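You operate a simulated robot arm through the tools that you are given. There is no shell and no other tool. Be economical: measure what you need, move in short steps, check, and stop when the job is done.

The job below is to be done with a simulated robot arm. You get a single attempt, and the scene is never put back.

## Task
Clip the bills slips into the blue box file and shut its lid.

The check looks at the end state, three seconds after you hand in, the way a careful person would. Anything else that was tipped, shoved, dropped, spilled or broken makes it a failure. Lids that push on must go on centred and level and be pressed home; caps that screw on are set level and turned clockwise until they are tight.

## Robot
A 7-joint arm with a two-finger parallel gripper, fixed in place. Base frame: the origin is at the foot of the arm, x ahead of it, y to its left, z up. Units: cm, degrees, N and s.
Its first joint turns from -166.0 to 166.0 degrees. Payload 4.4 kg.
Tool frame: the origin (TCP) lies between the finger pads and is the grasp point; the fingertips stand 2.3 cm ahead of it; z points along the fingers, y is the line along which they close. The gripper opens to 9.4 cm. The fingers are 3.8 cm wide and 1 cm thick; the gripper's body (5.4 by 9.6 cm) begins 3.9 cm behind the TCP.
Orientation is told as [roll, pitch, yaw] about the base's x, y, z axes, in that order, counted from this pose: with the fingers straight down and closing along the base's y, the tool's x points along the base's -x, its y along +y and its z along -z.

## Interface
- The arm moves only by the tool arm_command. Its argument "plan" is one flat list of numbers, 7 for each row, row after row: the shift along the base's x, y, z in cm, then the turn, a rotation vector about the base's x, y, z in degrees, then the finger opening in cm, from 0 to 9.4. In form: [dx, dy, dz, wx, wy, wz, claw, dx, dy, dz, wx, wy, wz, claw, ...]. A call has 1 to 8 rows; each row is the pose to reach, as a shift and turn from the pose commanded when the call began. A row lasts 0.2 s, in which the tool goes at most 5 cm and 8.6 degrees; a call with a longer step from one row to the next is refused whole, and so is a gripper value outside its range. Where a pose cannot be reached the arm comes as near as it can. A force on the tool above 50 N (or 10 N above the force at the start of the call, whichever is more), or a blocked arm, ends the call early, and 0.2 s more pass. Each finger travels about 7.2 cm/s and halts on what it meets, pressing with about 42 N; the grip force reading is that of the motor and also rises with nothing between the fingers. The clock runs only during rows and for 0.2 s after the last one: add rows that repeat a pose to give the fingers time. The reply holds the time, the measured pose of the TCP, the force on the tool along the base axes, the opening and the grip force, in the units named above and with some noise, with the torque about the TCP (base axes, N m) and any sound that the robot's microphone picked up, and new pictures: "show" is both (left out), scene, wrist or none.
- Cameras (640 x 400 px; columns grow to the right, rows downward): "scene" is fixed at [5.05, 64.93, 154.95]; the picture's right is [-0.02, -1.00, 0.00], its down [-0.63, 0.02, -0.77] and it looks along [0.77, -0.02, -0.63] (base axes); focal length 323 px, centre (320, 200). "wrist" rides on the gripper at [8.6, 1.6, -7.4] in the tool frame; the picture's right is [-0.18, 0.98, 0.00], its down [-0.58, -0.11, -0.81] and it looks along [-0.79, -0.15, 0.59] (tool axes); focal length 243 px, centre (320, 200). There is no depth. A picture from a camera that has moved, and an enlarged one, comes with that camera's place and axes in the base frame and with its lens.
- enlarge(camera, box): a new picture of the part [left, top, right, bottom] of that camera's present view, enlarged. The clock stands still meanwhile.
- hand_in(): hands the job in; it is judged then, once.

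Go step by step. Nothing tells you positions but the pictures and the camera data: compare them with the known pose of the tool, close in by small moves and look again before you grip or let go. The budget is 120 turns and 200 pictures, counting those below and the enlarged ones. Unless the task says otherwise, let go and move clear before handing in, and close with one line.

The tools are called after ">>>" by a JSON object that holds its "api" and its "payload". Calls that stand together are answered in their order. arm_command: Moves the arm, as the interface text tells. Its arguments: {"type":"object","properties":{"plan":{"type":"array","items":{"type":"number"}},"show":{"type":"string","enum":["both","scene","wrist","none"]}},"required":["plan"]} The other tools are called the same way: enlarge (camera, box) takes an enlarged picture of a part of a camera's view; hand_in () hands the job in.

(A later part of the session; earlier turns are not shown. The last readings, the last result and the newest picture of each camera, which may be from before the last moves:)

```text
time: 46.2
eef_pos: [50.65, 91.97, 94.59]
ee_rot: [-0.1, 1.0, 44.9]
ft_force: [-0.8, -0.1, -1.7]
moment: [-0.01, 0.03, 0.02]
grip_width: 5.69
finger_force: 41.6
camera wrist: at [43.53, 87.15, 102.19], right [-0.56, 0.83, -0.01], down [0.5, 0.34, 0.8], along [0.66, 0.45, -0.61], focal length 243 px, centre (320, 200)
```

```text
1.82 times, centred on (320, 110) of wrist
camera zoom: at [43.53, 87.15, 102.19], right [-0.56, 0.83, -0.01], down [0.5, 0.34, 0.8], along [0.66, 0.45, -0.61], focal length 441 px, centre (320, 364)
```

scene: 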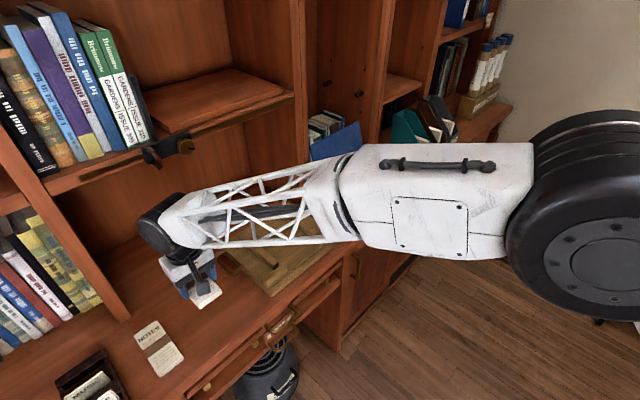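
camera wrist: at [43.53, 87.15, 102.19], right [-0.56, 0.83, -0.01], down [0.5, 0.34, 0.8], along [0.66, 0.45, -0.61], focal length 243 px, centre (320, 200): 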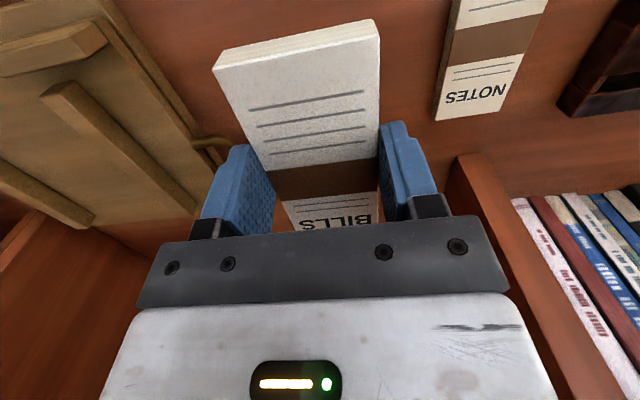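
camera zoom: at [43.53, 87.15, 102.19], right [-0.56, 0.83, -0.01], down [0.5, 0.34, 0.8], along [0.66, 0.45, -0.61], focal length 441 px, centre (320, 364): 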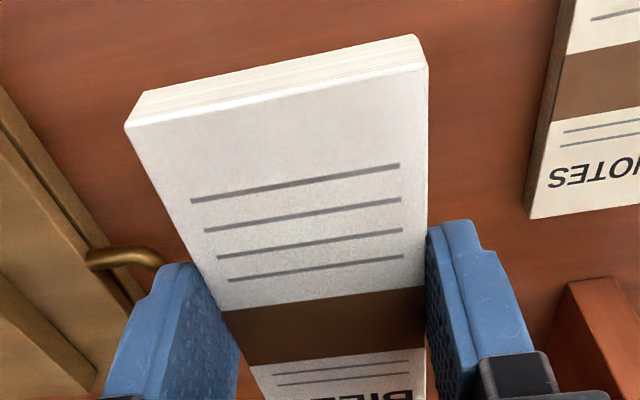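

The pack is held firmly. Raising it and carrying it along the counter towards the box.

>>> {"api": "arm_command", "payload": {"plan": [-1.5, -1.5, 4, 0, 0, 0, 3.5, -3, -3, 8, 0, 0, 0, 3.5, 0.3, -6.3, 9, 0, 0, 0, 3.5, 3.7, -9.7, 9, 0, 0, 0, 3.5, 7.1, -13.1, 9, 0, 0, 0, 3.5, 10.5, -16.5, 9, 0, 0, 0, 3.5, 13.9, -19.9, 9, 0, 0, 0, 3.5, 17.3, -23.3, 9, 0, 0, 0, 3.5], "show": "none"}}

>>> {"api": "arm_command", "payload": {"plan": [3.4, -3.4, 0, 0, 0, 0, 3.5, 6.8, -6.8, 0, 0, 0, 0, 3.5, 10.2, -10.2, 0, 0, 0, 0, 3.5, 13.6, -13.6, 0, 0, 0, 0, 3.5, 17, -17, 0, 0, 0, 0, 3.5, 19.5, -19.5, 0, 0, 0, 0, 3.5, 19.5, -19.5, 0, 0, 0, 0, 3.5]}}

>>> {"api": "enlarge", "payload": {"camera": "wrist", "box": [200, 0, 440, 220]}}

>>> {"api": "enlarge", "payload": {"camera": "scene", "box": [300, 120, 420, 240]}}

```text
time: 48.0
eef_pos: [68.01, 68.6, 103.66]
ee_rot: [-0.2, 1.0, 44.9]
ft_force: [0.5, 0.3, -0.3]
moment: [0.04, 0.03, 0.02]
grip_width: 5.68
finger_force: 41.8
```

```text
time: 49.6
eef_pos: [87.65, 49.07, 103.59]
ee_rot: [-0.1, 1.1, 44.9]
ft_force: [-0.8, -0.2, 0.0]
moment: [0.0, -0.05, 0.03]
grip_width: 5.71
finger_force: 41.1
camera wrist: at [80.49, 44.25, 111.24], right [-0.56, 0.83, 0.0], down [0.5, 0.34, 0.8], along [0.66, 0.45, -0.61], focal length 243 px, centre (320, 200)
```

scene: 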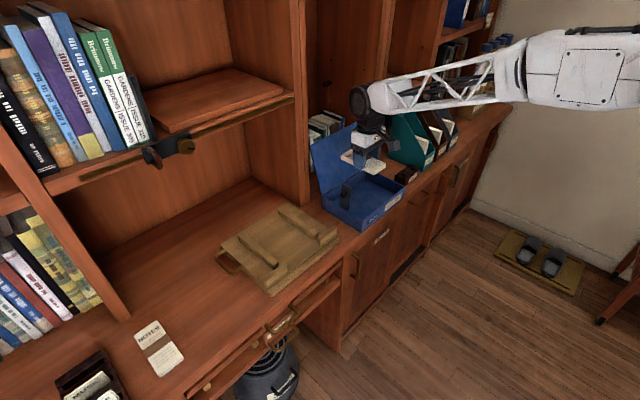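
wrist: 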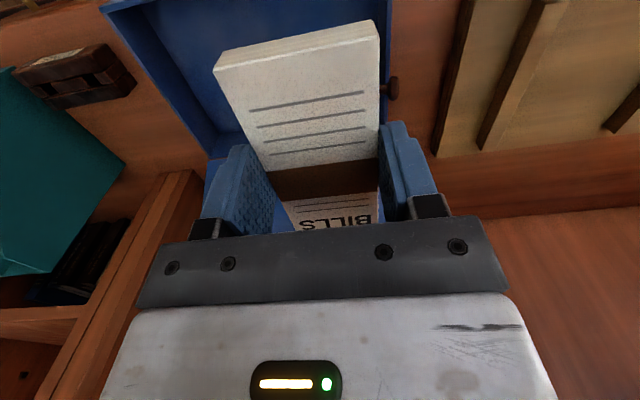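

```text
1.82 times, centred on (320, 110) of wrist
camera zoom: at [80.49, 44.25, 111.24], right [-0.56, 0.83, 0.0], down [0.5, 0.34, 0.8], along [0.66, 0.45, -0.61], focal length 441 px, centre (320, 364)
```

zoom: 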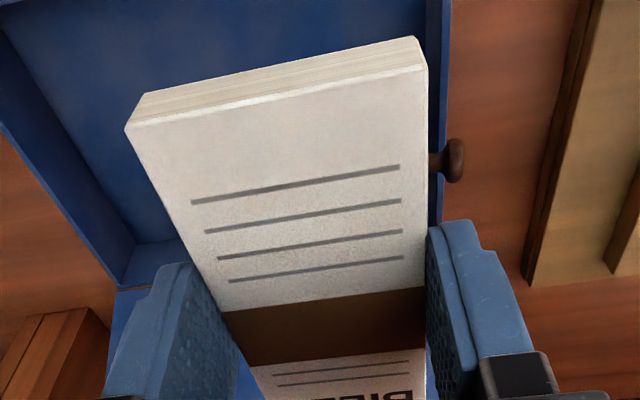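

```text
3.33 times, centred on (360, 180) of scene
camera zoom: at [5.05, 64.93, 154.95], right [-0.02, -1.0, 0.0], down [-0.63, 0.02, -0.77], along [0.77, -0.02, -0.63], focal length 1076 px, centre (187, 267)
```

zoom: 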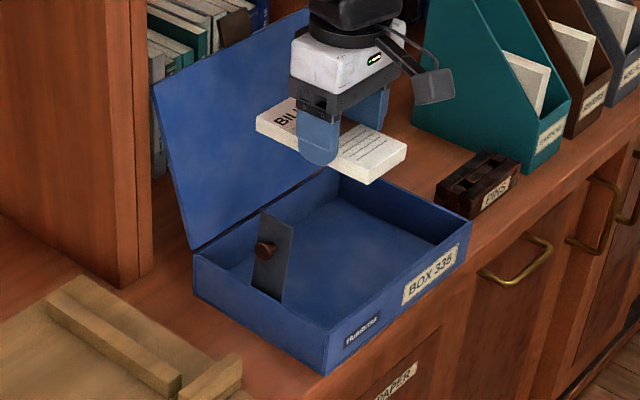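

The pack hangs over the box and the clip plate stands upright at q≈24.5, reaching z≈92. I'll place the pack centred at p≈100, q≈30.5, clear of the plate, and go part way down first.

>>> {"api": "arm_command", "payload": {"plan": [2, -0.3, 0, 0, 0, 0, 3.5, 3.85, -0.7, -1, 0, 0, 0, 3.5, 3.85, -0.7, -5, 0, 0, 0, 3.5, 3.85, -0.7, -8, 0, 0, 0, 3.5, 3.85, -0.7, -9, 0, 0, 0, 3.5]}}

>>> {"api": "enlarge", "payload": {"camera": "wrist", "box": [200, 0, 480, 220]}}

>>> {"api": "enlarge", "payload": {"camera": "scene", "box": [300, 130, 410, 240]}}

```text
time: 50.8
eef_pos: [91.4, 48.34, 94.56]
ee_rot: [-0.1, 1.0, 45.0]
ft_force: [0.4, -0.2, -0.5]
moment: [-0.01, 0.02, 0.0]
grip_width: 5.68
finger_force: 41.5
camera wrist: at [84.24, 43.62, 102.2], right [-0.56, 0.83, 0.0], down [0.5, 0.34, 0.8], along [0.66, 0.45, -0.61], focal length 243 px, centre (320, 200)
```

scene: 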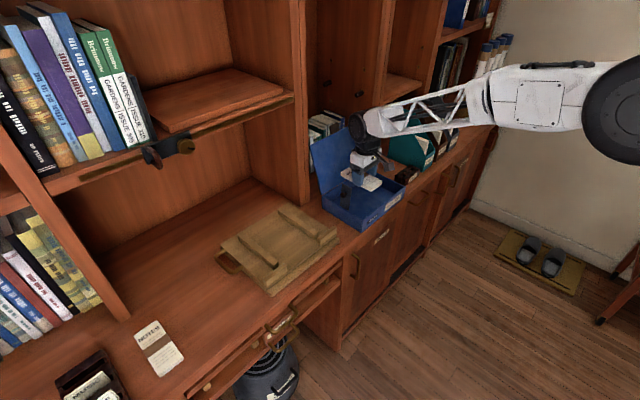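
wrist: 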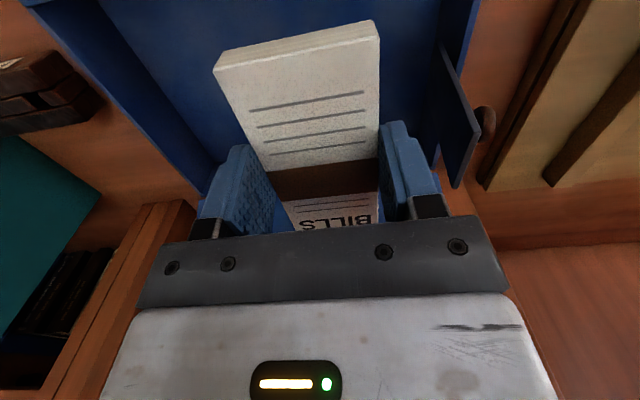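

```text
1.82 times, centred on (340, 110) of wrist
camera zoom: at [84.24, 43.62, 102.2], right [-0.56, 0.83, 0.0], down [0.5, 0.34, 0.8], along [0.66, 0.45, -0.61], focal length 441 px, centre (284, 364)
```

zoom: 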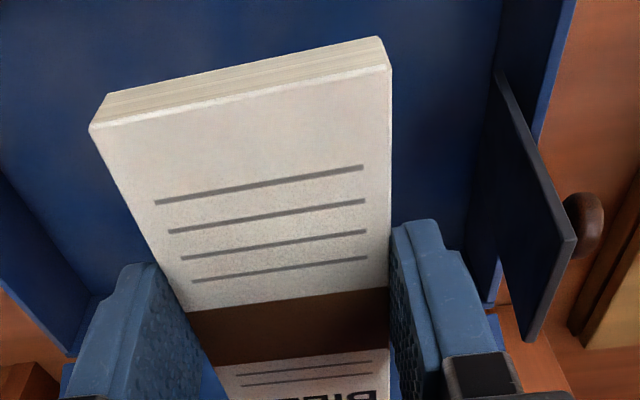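

```text
3.64 times, centred on (355, 185) of scene
camera zoom: at [5.05, 64.93, 154.95], right [-0.02, -1.0, 0.0], down [-0.63, 0.02, -0.77], along [0.77, -0.02, -0.63], focal length 1173 px, centre (193, 254)
```

zoom: 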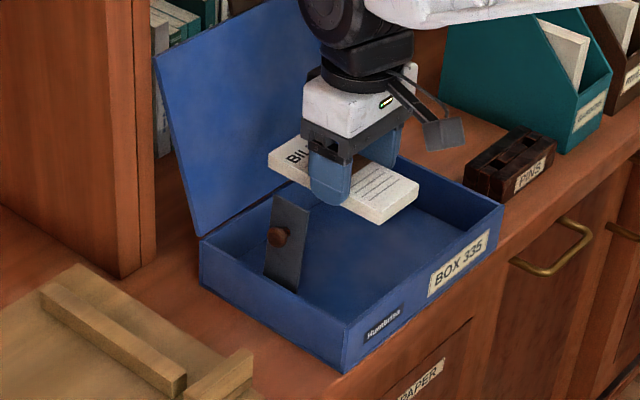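

Clear of the plate. Lowering the pack to just above the floor of the box.

>>> {"api": "arm_command", "payload": {"plan": [-0.3, 0.3, -3, 0, 0, 0, 3.5, -0.3, 0.3, -6, 0, 0, 0, 3.5, -0.3, 0.3, -8.5, 0, 0, 0, 3.5, -0.3, 0.3, -10.2, 0, 0, 0, 3.5, -0.3, 0.3, -10.2, 0, 0, 0, 3.5]}}

>>> {"api": "enlarge", "payload": {"camera": "scene", "box": [300, 130, 410, 240]}}

```text
time: 52.0
eef_pos: [90.98, 48.75, 84.48]
ee_rot: [-0.2, 0.9, 44.8]
ft_force: [-0.3, -0.2, -1.2]
moment: [-0.01, 0.02, -0.02]
grip_width: 5.73
finger_force: 42.3
camera wrist: at [83.89, 43.94, 92.11], right [-0.56, 0.83, 0.0], down [0.5, 0.34, 0.8], along [0.66, 0.45, -0.61], focal length 243 px, centre (320, 200)
```

scene: 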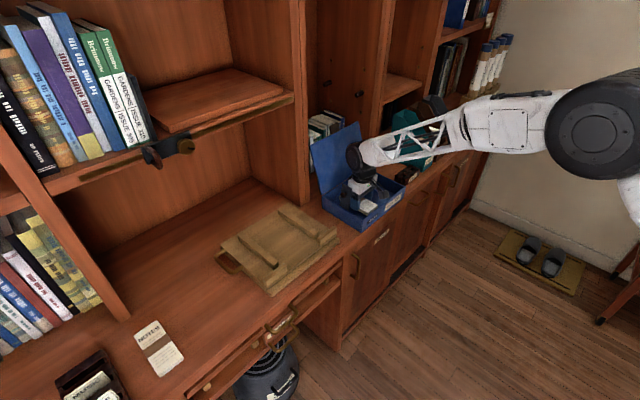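
wrist: 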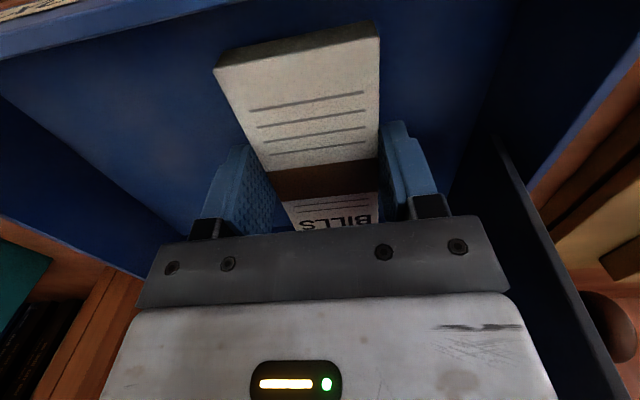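

```text
3.64 times, centred on (355, 185) of scene
camera zoom: at [5.05, 64.93, 154.95], right [-0.02, -1.0, 0.0], down [-0.63, 0.02, -0.77], along [0.77, -0.02, -0.63], focal length 1173 px, centre (193, 254)
```

zoom: 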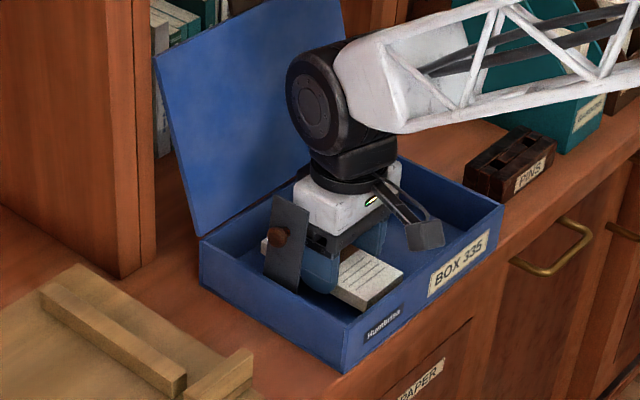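

Still clear. Lowering in small steps to feel the floor.

>>> {"api": "arm_command", "payload": {"plan": [0, 0, -0.4, 0, 0, 0, 3.5, 0, 0, -0.7, 0, 0, 0, 3.5, 0, 0, -0.9, 0, 0, 0, 3.5], "show": "none"}}

```text
time: 52.8
eef_pos: [90.99, 48.66, 83.53]
ee_rot: [0.0, 1.0, 44.9]
ft_force: [-0.6, 0.0, -0.4]
moment: [-0.01, 0.01, 0.03]
grip_width: 5.69
finger_force: 42.4
```

>>> {"api": "arm_command", "payload": {"plan": [0, 0, -0.15, 0, 0, 0, 3.5, 0, 0, -0.3, 0, 0, 0, 3.5], "show": "none"}}

```text
time: 53.4
eef_pos: [91.05, 48.65, 83.33]
ee_rot: [-0.1, 1.0, 44.9]
ft_force: [-0.1, 0.8, -0.7]
moment: [0.0, 0.02, 0.0]
grip_width: 5.68
finger_force: 41.7
```

No contact yet, so lowering a bit more.

>>> {"api": "arm_command", "payload": {"plan": [0, 0, -0.15, 0, 0, 0, 3.5, 0, 0, -0.3, 0, 0, 0, 3.5], "show": "none"}}

```text
time: 54.0
eef_pos: [90.97, 48.77, 83.2]
ee_rot: [0.0, 1.0, 44.9]
ft_force: [-6.5, -2.6, 16.1]
moment: [-0.37, 0.66, -0.05]
grip_width: 5.68
finger_force: 42.1
```

The pack is on the box floor. I'll ease up slightly, open, and lift straight out.

>>> {"api": "arm_command", "payload": {"plan": [0, 0, 0.15, 0, 0, 0, 3.5, 0, 0, 0.15, 0, 0, 0, 6.2, 0, 0, 0.15, 0, 0, 0, 6.8, 0, 0, 0.15, 0, 0, 0, 6.8, 0, 0, 2.5, 0, 0, 0, 6.8, 0, 0, 6, 0, 0, 0, 6.8, 0, 0, 10, 0, 0, 0, 6.8, 0, 0, 13, 0, 0, 0, 6.8]}}

>>> {"api": "enlarge", "payload": {"camera": "wrist", "box": [200, 0, 480, 220]}}

>>> {"api": "enlarge", "payload": {"camera": "scene", "box": [300, 130, 410, 240]}}

```text
time: 55.8
eef_pos: [90.97, 48.79, 95.78]
ee_rot: [-0.1, 1.0, 44.9]
ft_force: [-0.6, -0.1, -0.6]
moment: [0.01, 0.02, 0.04]
grip_width: 6.77
finger_force: 0.0
camera wrist: at [83.86, 43.93, 103.49], right [-0.56, 0.83, 0.0], down [0.5, 0.34, 0.8], along [0.66, 0.45, -0.61], focal length 243 px, centre (320, 200)
```

scene: 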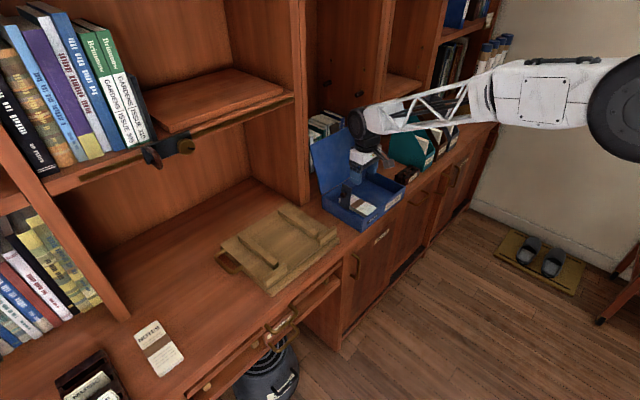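
wrist: 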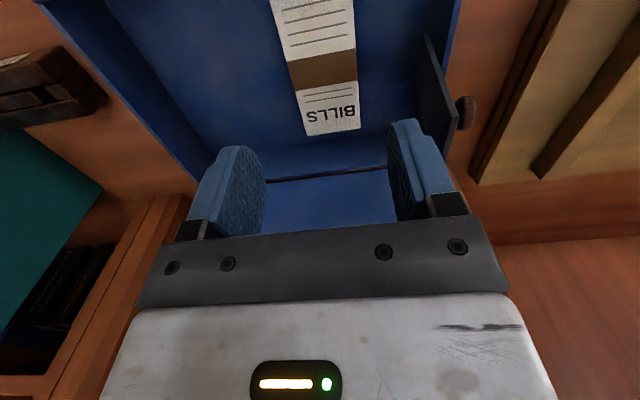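

```text
1.82 times, centred on (340, 110) of wrist
camera zoom: at [83.86, 43.93, 103.49], right [-0.56, 0.83, 0.0], down [0.5, 0.34, 0.8], along [0.66, 0.45, -0.61], focal length 441 px, centre (284, 364)
```

zoom: 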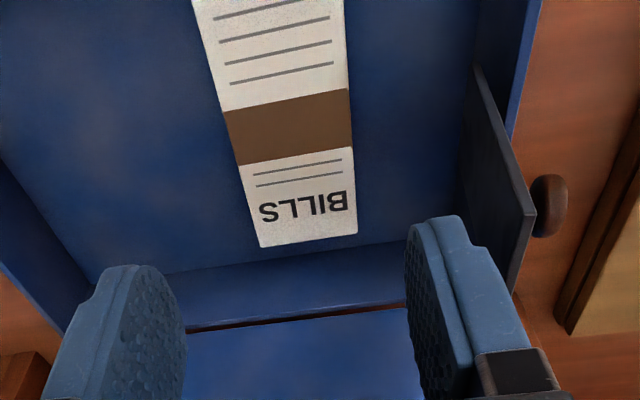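

```text
3.64 times, centred on (355, 185) of scene
camera zoom: at [5.05, 64.93, 154.95], right [-0.02, -1.0, 0.0], down [-0.63, 0.02, -0.77], along [0.77, -0.02, -0.63], focal length 1173 px, centre (193, 254)
```

zoom: 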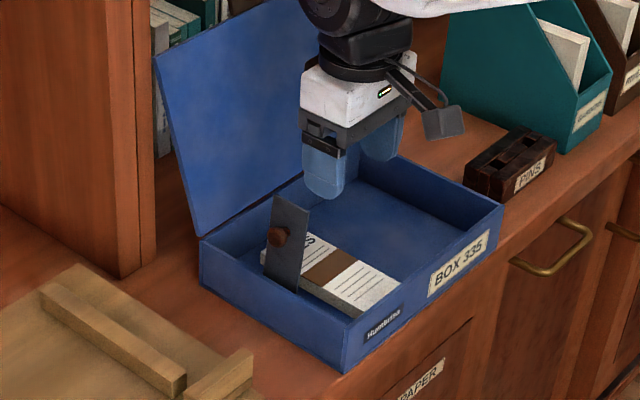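

The slips lie flat where the clip will land. Next I'll close the fingers and go around to the left of the upright plate to push it shut.

>>> {"api": "arm_command", "payload": {"plan": [0, 0, 4, 0, 0, 0, 4, -2, 2.4, 6, 0, 0, 0, 2, -5, 6, 6, 0, 0, 0, 0, -8.2, 9.9, 6, 0, 0, 0, 0, -8.2, 9.9, 3, 0, 0, 0, 0, -8.2, 9.9, 0, 0, 0, 0, 0, -8.2, 9.9, -3.5, 0, 0, 0, 0]}}

>>> {"api": "enlarge", "payload": {"camera": "scene", "box": [300, 130, 410, 240]}}

```text
refused: row 4 steps farther than a row can; nothing moved
```

```text
3.64 times, centred on (355, 185) of scene
camera zoom: at [5.05, 64.93, 154.95], right [-0.02, -1.0, 0.0], down [-0.63, 0.02, -0.77], along [0.77, -0.02, -0.63], focal length 1173 px, centre (193, 254)
```

zoom: 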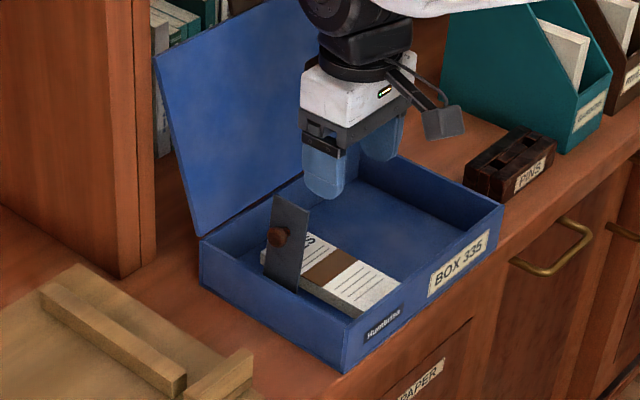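

One step was slightly too long; resending with shorter steps.

>>> {"api": "arm_command", "payload": {"plan": [0, 0, 4, 0, 0, 0, 4, -2, 2.4, 6, 0, 0, 0, 2, -4.5, 5.5, 6, 0, 0, 0, 0, -6.5, 8, 6, 0, 0, 0, 0, -8.2, 9.9, 4, 0, 0, 0, 0, -8.2, 9.9, 0, 0, 0, 0, 0, -8.2, 9.9, -3.5, 0, 0, 0, 0]}}

>>> {"api": "enlarge", "payload": {"camera": "scene", "box": [300, 130, 410, 240]}}

>>> {"api": "enlarge", "payload": {"camera": "wrist", "box": [200, 0, 440, 220]}}

```text
time: 57.4
eef_pos: [82.84, 58.68, 92.43]
ee_rot: [-0.1, 0.9, 44.8]
ft_force: [0.5, 0.7, 0.2]
moment: [0.0, 0.01, 0.01]
grip_width: 0.0
finger_force: 41.4
camera wrist: at [75.69, 53.8, 100.04], right [-0.56, 0.83, 0.0], down [0.5, 0.34, 0.8], along [0.66, 0.45, -0.6], focal length 243 px, centre (320, 200)
```

scene: 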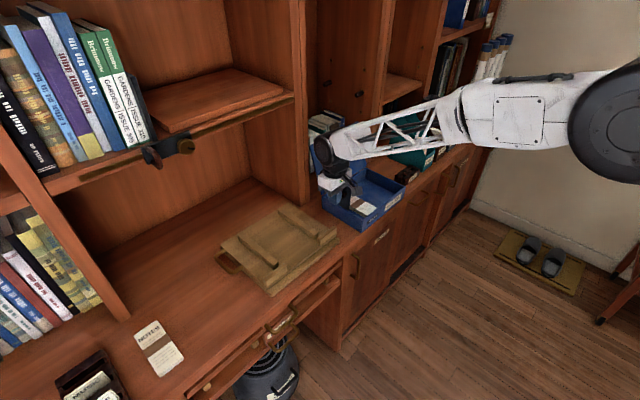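
wrist: 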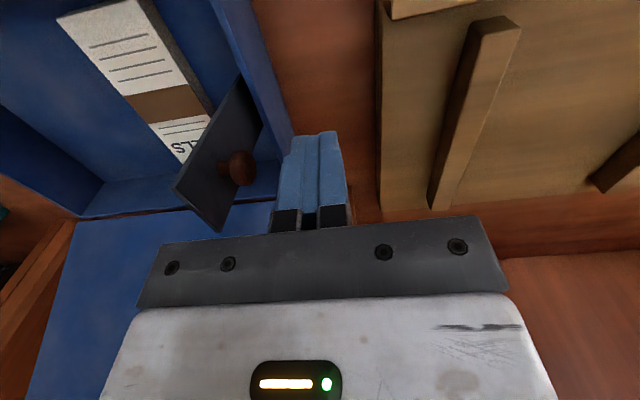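

```text
3.64 times, centred on (355, 185) of scene
camera zoom: at [5.05, 64.93, 154.95], right [-0.02, -1.0, 0.0], down [-0.63, 0.02, -0.77], along [0.77, -0.02, -0.63], focal length 1173 px, centre (193, 254)
```

zoom: 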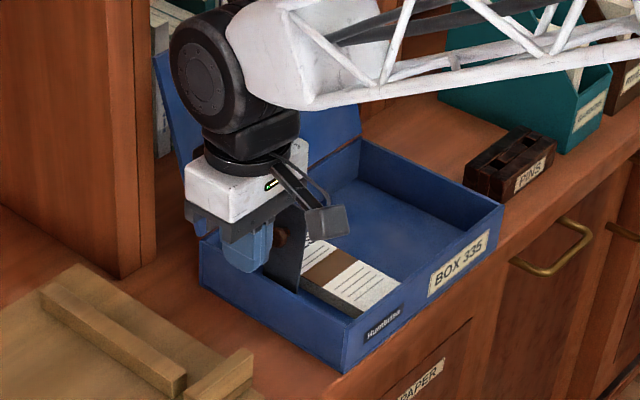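

```text
1.82 times, centred on (320, 110) of wrist
camera zoom: at [75.69, 53.8, 100.04], right [-0.56, 0.83, 0.0], down [0.5, 0.34, 0.8], along [0.66, 0.45, -0.6], focal length 441 px, centre (320, 364)
```

zoom: 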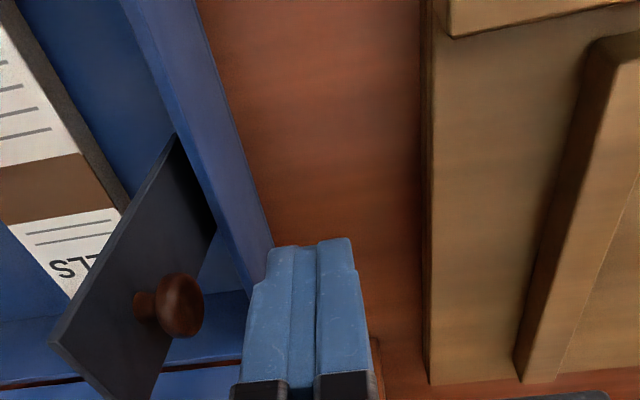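

I'm beside the knob. Pushing the plate over to the right and gently down.

>>> {"api": "arm_command", "payload": {"plan": [0, 0, -0.7, 0, 0, 0, 0, 1.4, -1.4, -0.7, 0, 0, 0, 0, 2.8, -2.8, -0.7, 0, 0, 0, 0, 4.2, -4.2, -0.7, 0, 0, 0, 0, 5.6, -5.6, -1.1, 0, 0, 0, 0, 6.8, -6.8, -1.9, 0, 0, 0, 0, 7.8, -7.8, -3, 0, 0, 0, 0]}}

>>> {"api": "enlarge", "payload": {"camera": "wrist", "box": [200, 0, 440, 220]}}

>>> {"api": "enlarge", "payload": {"camera": "scene", "box": [300, 130, 410, 240]}}

```text
time: 59.0
eef_pos: [90.63, 50.87, 89.58]
ee_rot: [-0.1, 0.9, 44.9]
ft_force: [0.0, -0.9, -0.5]
moment: [0.0, 0.03, -0.03]
grip_width: 0.0
finger_force: 42.2
camera wrist: at [83.51, 46.05, 97.04], right [-0.56, 0.83, 0.0], down [0.5, 0.34, 0.8], along [0.66, 0.45, -0.61], focal length 243 px, centre (320, 200)
```

scene: 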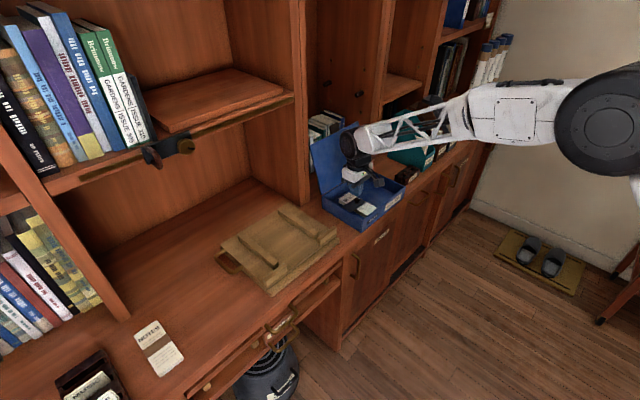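
wrist: 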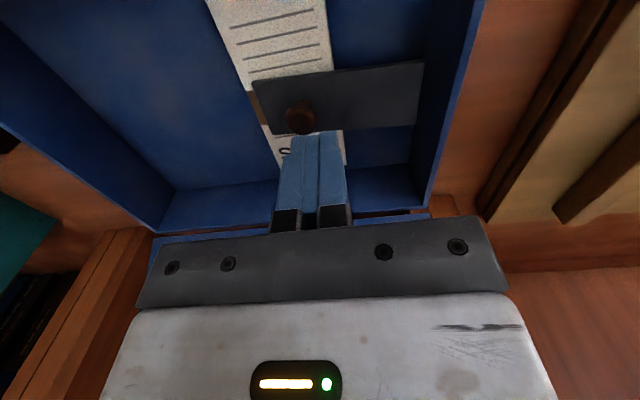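

```text
1.82 times, centred on (320, 110) of wrist
camera zoom: at [83.51, 46.05, 97.04], right [-0.56, 0.83, 0.0], down [0.5, 0.34, 0.8], along [0.66, 0.45, -0.61], focal length 441 px, centre (320, 364)
```

zoom: 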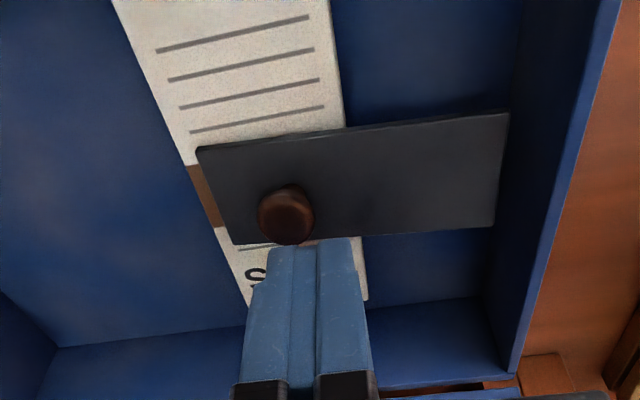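

```text
3.64 times, centred on (355, 185) of scene
camera zoom: at [5.05, 64.93, 154.95], right [-0.02, -1.0, 0.0], down [-0.63, 0.02, -0.77], along [0.77, -0.02, -0.63], focal length 1173 px, centre (193, 254)
```

zoom: 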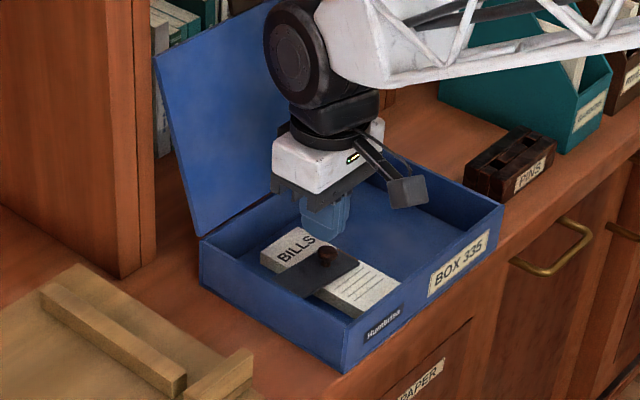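

The clip has snapped down onto the slips. Next is the lid: I'll rise clear and turn the gripper so the fingers close along the box's depth, to take the tab again.

>>> {"api": "arm_command", "payload": {"plan": [0, 0, 4.5, 0, 0, 0, 2, -0.5, -0.5, 9, 0, 0, 0, 4, -2, -2, 13, 0, 0, -8.5, 6, -3, -4, 17, 0, 0, -17, 8, -3, -5.5, 21, 0, 0, -25.5, 9.4, -3, -6.5, 24, 0, 0, -34, 9.4, -2, -7, 25, 0, 0, -42.5, 9.4, -1, -8, 26, 0, 0, -51, 9.4]}}

>>> {"api": "enlarge", "payload": {"camera": "scene", "box": [300, 110, 420, 240]}}

```text
time: 60.8
eef_pos: [89.76, 42.94, 115.64]
ee_rot: [-0.2, 0.9, -6.2]
ft_force: [-0.7, -0.5, 0.0]
moment: [0.04, -0.01, -0.01]
grip_width: 9.41
finger_force: 0.1
camera wrist: at [81.44, 45.5, 123.16], right [0.29, 0.96, 0.0], down [0.58, -0.17, 0.8], along [0.76, -0.23, -0.61], focal length 243 px, centre (320, 200)
```

scene: 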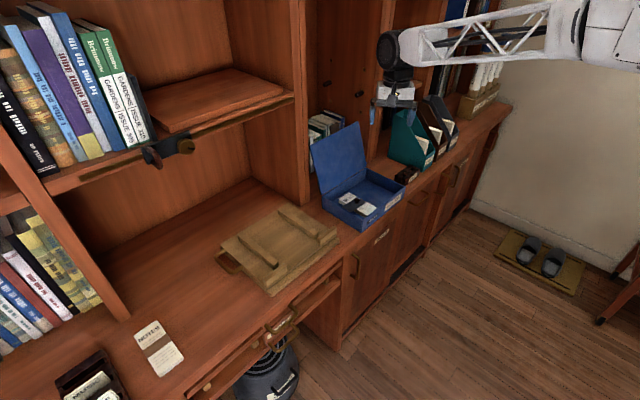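
wrist: 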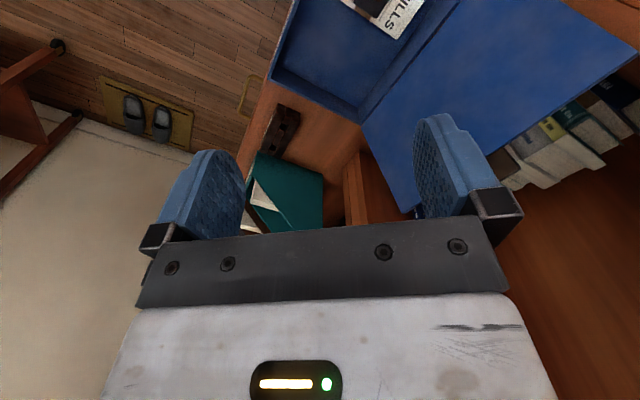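

```text
3.08 times, centred on (360, 175) of scene
camera zoom: at [5.05, 64.93, 154.95], right [-0.02, -1.0, 0.0], down [-0.63, 0.02, -0.77], along [0.77, -0.02, -0.63], focal length 993 px, centre (197, 277)
```

zoom: 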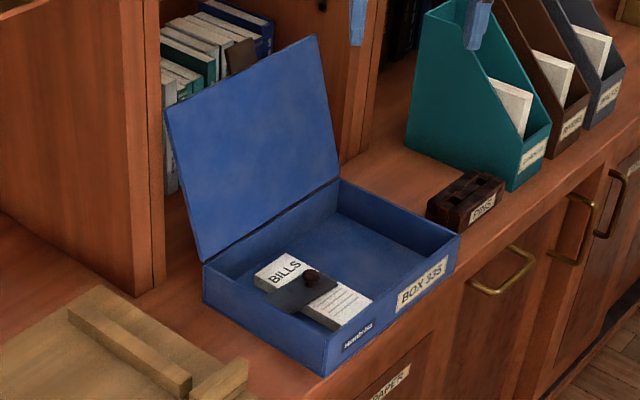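

The slips are clipped and the lid is still at about 108°. I'll finish the turn and move up to the lid's top edge.

>>> {"api": "arm_command", "payload": {"plan": [1, 1, 0, 0, 0, -7.8, 9.4, 2, 2, 0, 0, 0, -15.6, 9.4, 3.5, 3, 0, 0, 0, -23.4, 9.4, 5, 4, -1, 0, 0, -31.2, 9.4, 6, 5, -2, 0, 0, -38.9, 9.4], "show": "none"}}

>>> {"api": "arm_command", "payload": {"plan": [1, 1, 0, 4, -4, 0, 9.4, 2, 2, 0, 8, -8, 0, 9.4, 3.1, 3.1, 0, 10.6, -10.6, 0, 9.4, 3.1, 3.1, 0, 10.6, -10.6, 0, 9.4]}}

>>> {"api": "enlarge", "payload": {"camera": "scene", "box": [310, 65, 400, 155]}}

>>> {"api": "enlarge", "payload": {"camera": "wrist", "box": [180, 0, 460, 230]}}

```text
time: 62.0
eef_pos: [95.64, 47.83, 113.59]
ee_rot: [-0.1, 1.0, -45.0]
ft_force: [0.0, 0.3, 0.7]
moment: [-0.01, -0.01, 0.0]
grip_width: 9.43
finger_force: 0.2
```

```text
time: 63.0
eef_pos: [98.85, 51.06, 113.59]
ee_rot: [15.0, 1.1, -44.8]
ft_force: [0.3, -0.6, -0.5]
moment: [-0.01, -0.05, -0.02]
grip_width: 9.37
finger_force: 0.1
camera wrist: at [92.48, 56.81, 121.26], right [0.8, 0.54, 0.25], down [0.2, -0.64, 0.74], along [0.56, -0.54, -0.62], focal length 243 px, centre (320, 200)
```

scene: 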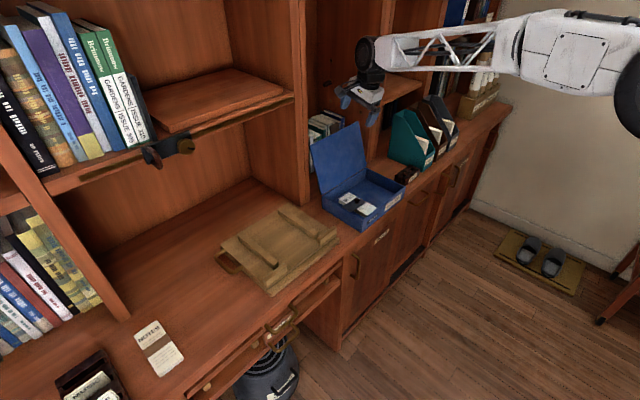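
wrist: 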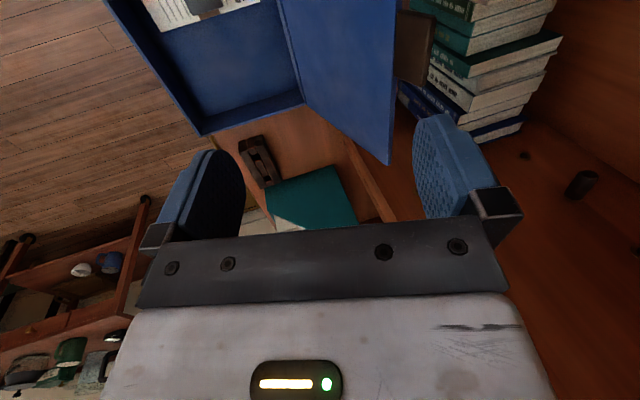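

```text
4.44 times, centred on (355, 110) of scene
camera zoom: at [5.05, 64.93, 154.95], right [-0.02, -1.0, 0.0], down [-0.63, 0.02, -0.77], along [0.77, -0.02, -0.63], focal length 1434 px, centre (164, 600)
```

zoom: 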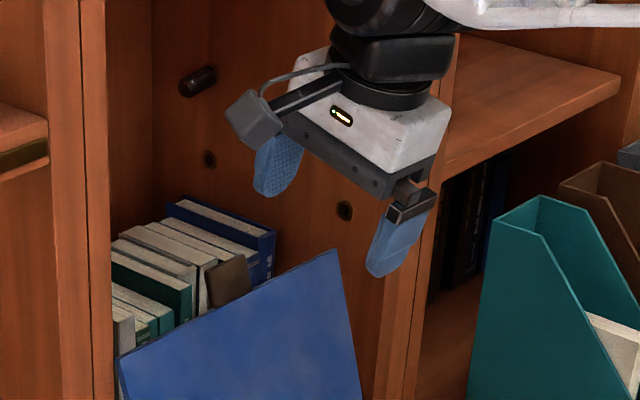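

```text
1.74 times, centred on (320, 115) of wrist
camera zoom: at [92.48, 56.81, 121.26], right [0.8, 0.54, 0.25], down [0.2, -0.64, 0.74], along [0.56, -0.54, -0.62], focal length 422 px, centre (320, 348)
```

zoom: 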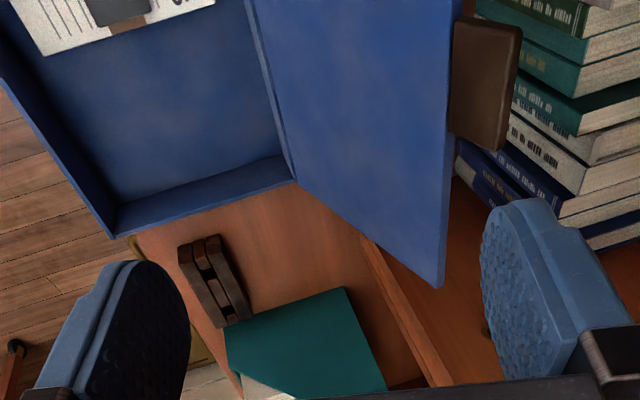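

The fingers are open wide just short of the tab. I'll move in over the tab so the rear finger goes behind it and the front finger stays in front of the lid.

>>> {"api": "arm_command", "payload": {"plan": [1.8, 1.8, -1.5, 0, 0, 0, 9.4, 3.5, 3.5, -3.4, 0, 0, 0, 9.4, 4.2, 4.2, -4.8, 0, 0, 0, 9.4, 4.6, 4.6, -6.5, 0, 0, 0, 9.4, 4.6, 4.6, -7.6, 0, 0, 0, 9.4, 4.6, 4.6, -7.6, 0, 0, 0, 9.4]}}

>>> {"api": "enlarge", "payload": {"camera": "scene", "box": [310, 65, 400, 155]}}

>>> {"api": "enlarge", "payload": {"camera": "wrist", "box": [180, 0, 460, 230]}}

```text
time: 64.4
eef_pos: [103.45, 55.65, 105.78]
ee_rot: [14.9, 1.0, -44.7]
ft_force: [0.4, -0.8, -0.2]
moment: [0.02, 0.0, 0.0]
grip_width: 9.42
finger_force: 0.1
camera wrist: at [97.12, 61.37, 113.62], right [0.8, 0.54, 0.25], down [0.2, -0.64, 0.74], along [0.56, -0.54, -0.62], focal length 243 px, centre (320, 200)
```

scene: 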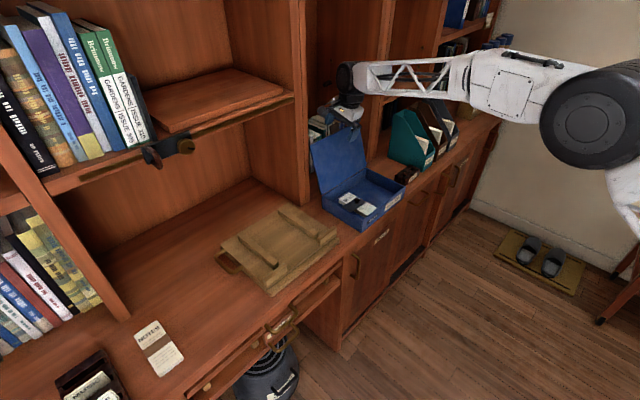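
wrist: 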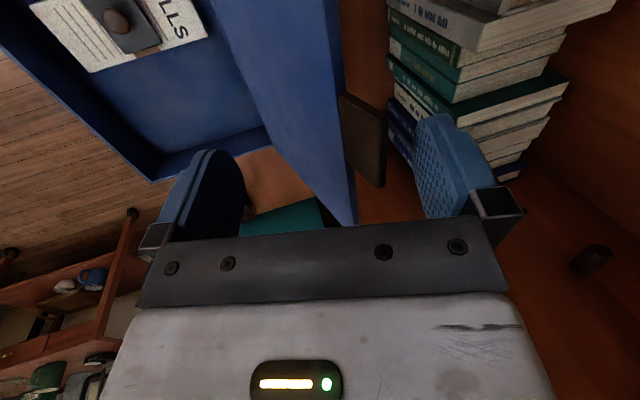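

```text
4.44 times, centred on (355, 110) of scene
camera zoom: at [5.05, 64.93, 154.95], right [-0.02, -1.0, 0.0], down [-0.63, 0.02, -0.77], along [0.77, -0.02, -0.63], focal length 1434 px, centre (164, 600)
```

zoom: 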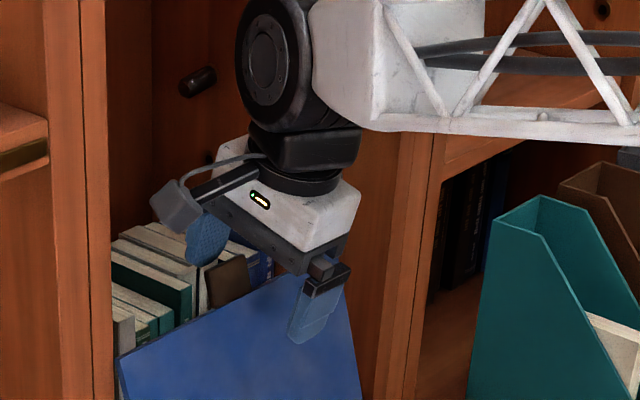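

```text
1.74 times, centred on (320, 115) of wrist
camera zoom: at [97.12, 61.37, 113.62], right [0.8, 0.54, 0.25], down [0.2, -0.64, 0.74], along [0.56, -0.54, -0.62], focal length 422 px, centre (320, 348)
```

zoom: 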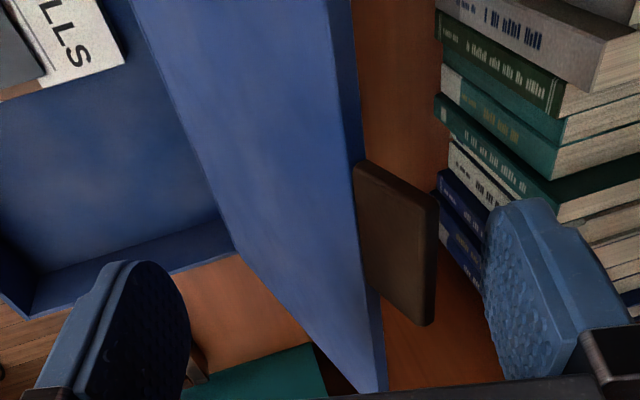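

The tab is straddled. I'll align the tool with the tab (about 97°) and then close on it.

>>> {"api": "arm_command", "payload": {"plan": [0.2, 0.2, 0.2, -5.2, 5.2, 0, 9.4, 0.4, 0.4, 0.3, -10.4, 10.4, 0, 9.4, 0.65, 0.65, 0.5, -15.5, 15.5, 0, 9.4, 0.65, 0.65, 0.5, -15.5, 15.5, 0, 7, 0.65, 0.65, 0.5, -15.5, 15.5, 0, 5]}}

>>> {"api": "enlarge", "payload": {"camera": "wrist", "box": [180, 0, 460, 230]}}

```text
time: 65.6
eef_pos: [104.0, 56.15, 106.32]
ee_rot: [-7.0, 0.9, -45.1]
ft_force: [-0.1, 0.4, 0.0]
moment: [-0.02, -0.01, 0.01]
grip_width: 4.99
finger_force: 0.2
camera wrist: at [99.82, 64.07, 113.69], right [0.82, 0.56, -0.12], down [0.41, -0.43, 0.8], along [0.4, -0.71, -0.58], focal length 243 px, centre (320, 200)
```

scene: 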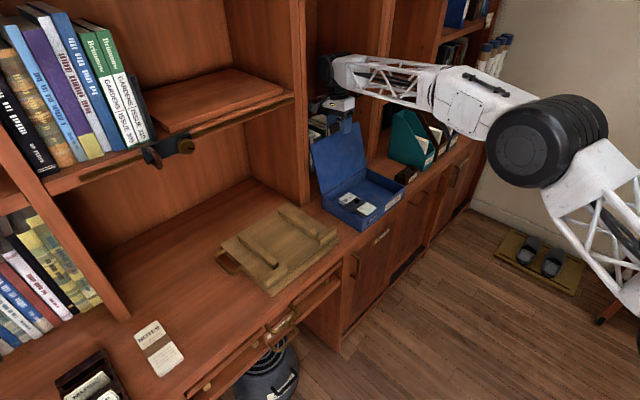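
wrist: 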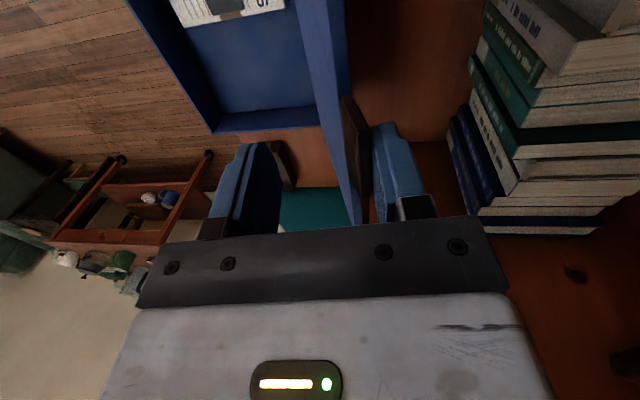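

```text
1.74 times, centred on (320, 115) of wrist
camera zoom: at [99.82, 64.07, 113.69], right [0.82, 0.56, -0.12], down [0.41, -0.43, 0.8], along [0.4, -0.71, -0.58], focal length 422 px, centre (320, 348)
```

zoom: 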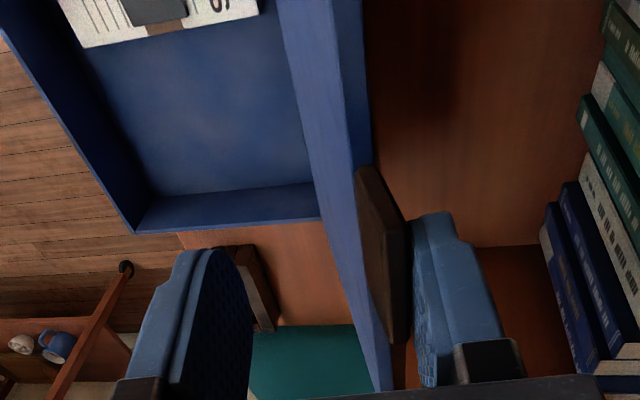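

The rear finger is just behind the tab. Closing gently to grip it.

>>> {"api": "arm_command", "payload": {"plan": [0, 0, 0, 0, 0, 0, 4, 0, 0, 0, 0, 0, 0, 3, 0, 0, 0, 0, 0, 0, 2, 0, 0, 0, 0, 0, 0, 1, 0, 0, 0, 0, 0, 0, 0, 0, 0, 0, 0, 0, 0, 0]}}

>>> {"api": "enlarge", "payload": {"camera": "wrist", "box": [180, 0, 460, 230]}}

```text
time: 67.0
eef_pos: [103.97, 56.17, 106.45]
ee_rot: [-7.0, 1.0, -45.2]
ft_force: [-4.2, -2.7, 0.8]
moment: [-0.9, 0.75, -0.44]
grip_width: 0.85
finger_force: 42.1
camera wrist: at [99.81, 64.05, 113.7], right [0.82, 0.56, -0.12], down [0.41, -0.43, 0.8], along [0.4, -0.71, -0.58], focal length 243 px, centre (320, 200)
```

scene: 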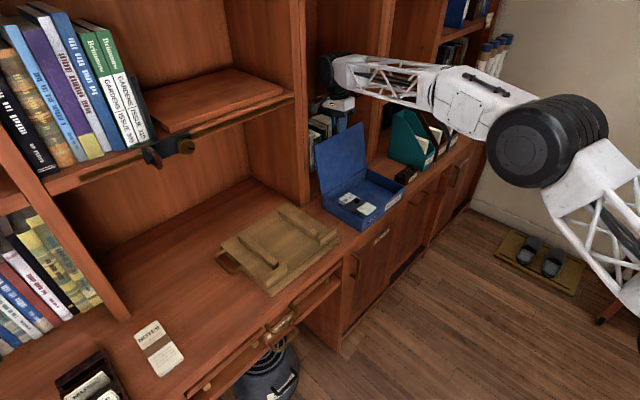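
wrist: 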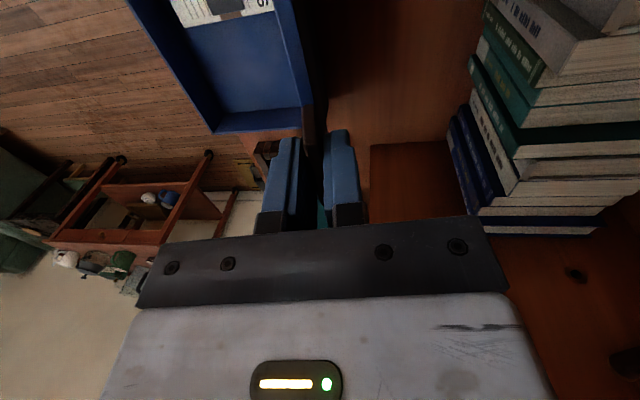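

```text
1.74 times, centred on (320, 115) of wrist
camera zoom: at [99.81, 64.05, 113.7], right [0.82, 0.56, -0.12], down [0.41, -0.43, 0.8], along [0.4, -0.71, -0.58], focal length 422 px, centre (320, 348)
```

zoom: 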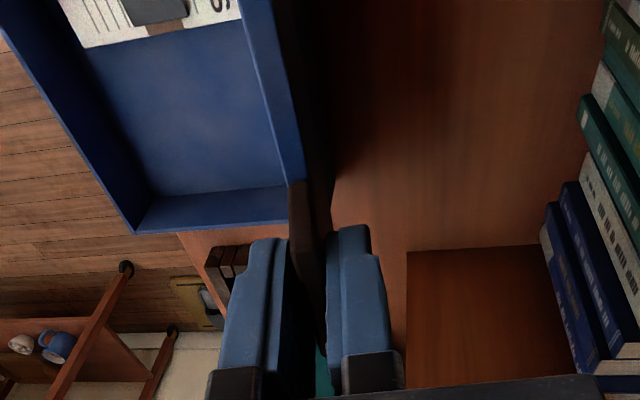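

The tab is gripped. I'll bring the lid forward along the reverse arc, checking forces midway.

>>> {"api": "arm_command", "payload": {"plan": [-0.95, -0.95, 0.2, 2.65, -2.65, 0, 0, -1.91, -1.91, 0.37, 5.3, -5.3, 0, 0, -3.83, -3.83, 0.38, 10.6, -10.6, 0, 0, -5.74, -5.74, 0.04, 15.9, -15.9, 0, 0, -7.6, -7.6, -0.65, 21.2, -21.2, 0, 0], "show": "scene"}}

```text
time: 68.2
eef_pos: [96.39, 48.62, 105.47]
ee_rot: [23.1, 0.9, -44.7]
ft_force: [-0.8, 1.1, -4.9]
moment: [-0.1, 0.05, -0.07]
grip_width: 0.68
finger_force: 42.4
```

scene: 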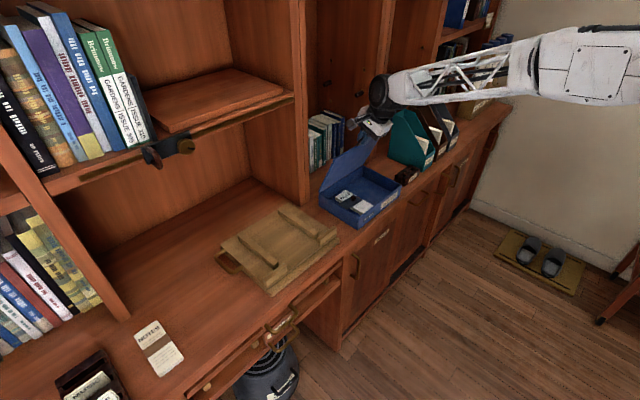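

>>> {"api": "enlarge", "payload": {"camera": "scene", "box": [300, 110, 420, 240]}}

```text
3.08 times, centred on (360, 175) of scene
camera zoom: at [5.05, 64.93, 154.95], right [-0.02, -1.0, 0.0], down [-0.63, 0.02, -0.77], along [0.77, -0.02, -0.63], focal length 993 px, centre (197, 277)
```

zoom: 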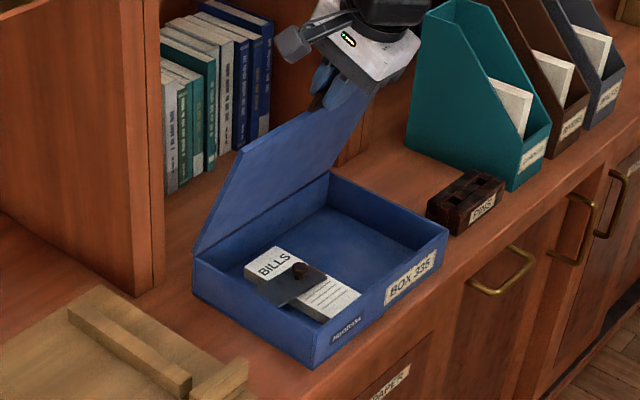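

The box slid back about 1.5 cm while the grip aligned itself, since the tool and tab were a few degrees apart. I'll continue closing with the corrected hinge, easing the box back to its place along the arc.

>>> {"api": "arm_command", "payload": {"plan": [-1.92, -1.92, -1.39, 5.3, -5.3, 0, 0, -3.66, -3.66, -2.93, 10.6, -10.6, 0, 0, -5.24, -5.24, -4.75, 15.9, -15.9, 0, 0, -6.64, -6.64, -6.82, 21.2, -21.2, 0, 0], "show": "none"}}

>>> {"api": "enlarge", "payload": {"camera": "scene", "box": [300, 110, 420, 240]}}

```text
time: 69.2
eef_pos: [89.87, 42.05, 99.33]
ee_rot: [53.1, 0.5, -44.2]
ft_force: [-4.4, -7.3, 4.3]
moment: [0.68, 1.69, 0.54]
grip_width: 0.73
finger_force: 42.1
```

```text
3.08 times, centred on (360, 175) of scene
camera zoom: at [5.05, 64.93, 154.95], right [-0.02, -1.0, 0.0], down [-0.63, 0.02, -0.77], along [0.77, -0.02, -0.63], focal length 993 px, centre (197, 277)
```

zoom: 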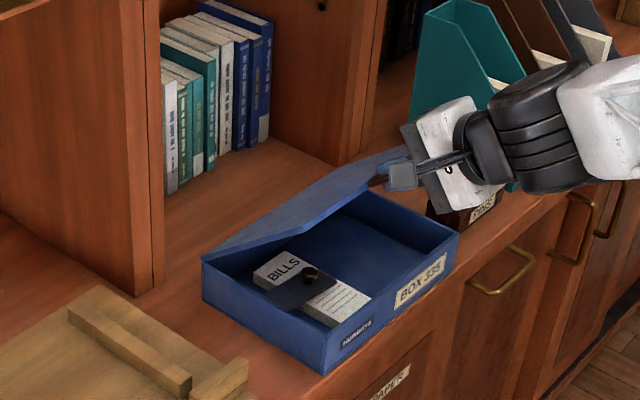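

The box is back in place and the lid is at about 37°. Lowering it the rest of the way to nearly closed.

>>> {"api": "arm_command", "payload": {"plan": [-1.56, -1.56, -2.7, 5.3, -5.3, 0, 0, -2.4, -2.4, -5.16, 10.6, -10.6, 0, 0, -3.0, -3.0, -7.74, 15.9, -15.9, 0, 0, -3.35, -3.35, -10.4, 21.2, -21.2, 0, 0]}}

>>> {"api": "enlarge", "payload": {"camera": "scene", "box": [300, 110, 420, 240]}}

```text
time: 70.2
eef_pos: [86.39, 38.63, 88.48]
ee_rot: [83.0, 0.2, -44.0]
ft_force: [-1.7, 2.5, 0.0]
moment: [0.45, 0.24, -0.11]
grip_width: 0.68
finger_force: 42.5
camera wrist: at [75.17, 39.43, 91.02], right [0.22, -0.04, 0.98], down [-0.15, -0.99, -0.01], along [0.96, -0.14, -0.22], focal length 243 px, centre (320, 200)
```

scene: 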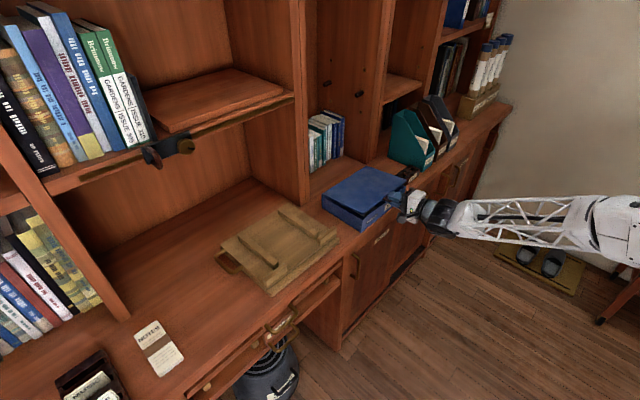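
wrist: 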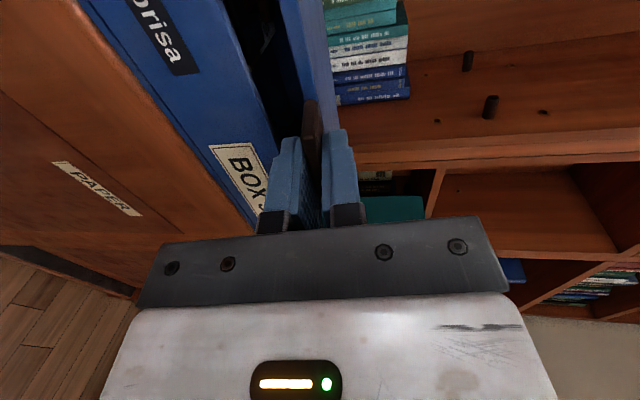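

```text
3.08 times, centred on (360, 175) of scene
camera zoom: at [5.05, 64.93, 154.95], right [-0.02, -1.0, 0.0], down [-0.63, 0.02, -0.77], along [0.77, -0.02, -0.63], focal length 993 px, centre (197, 277)
```

zoom: 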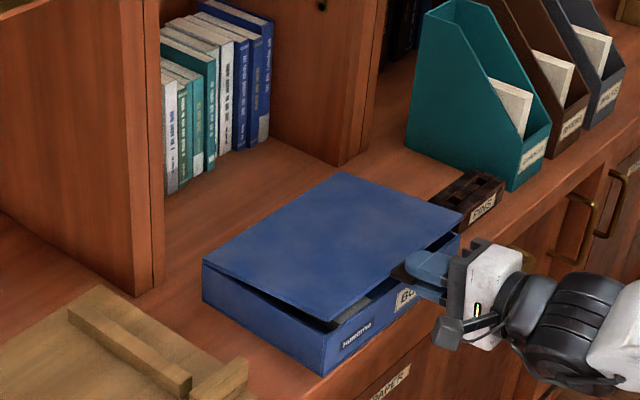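

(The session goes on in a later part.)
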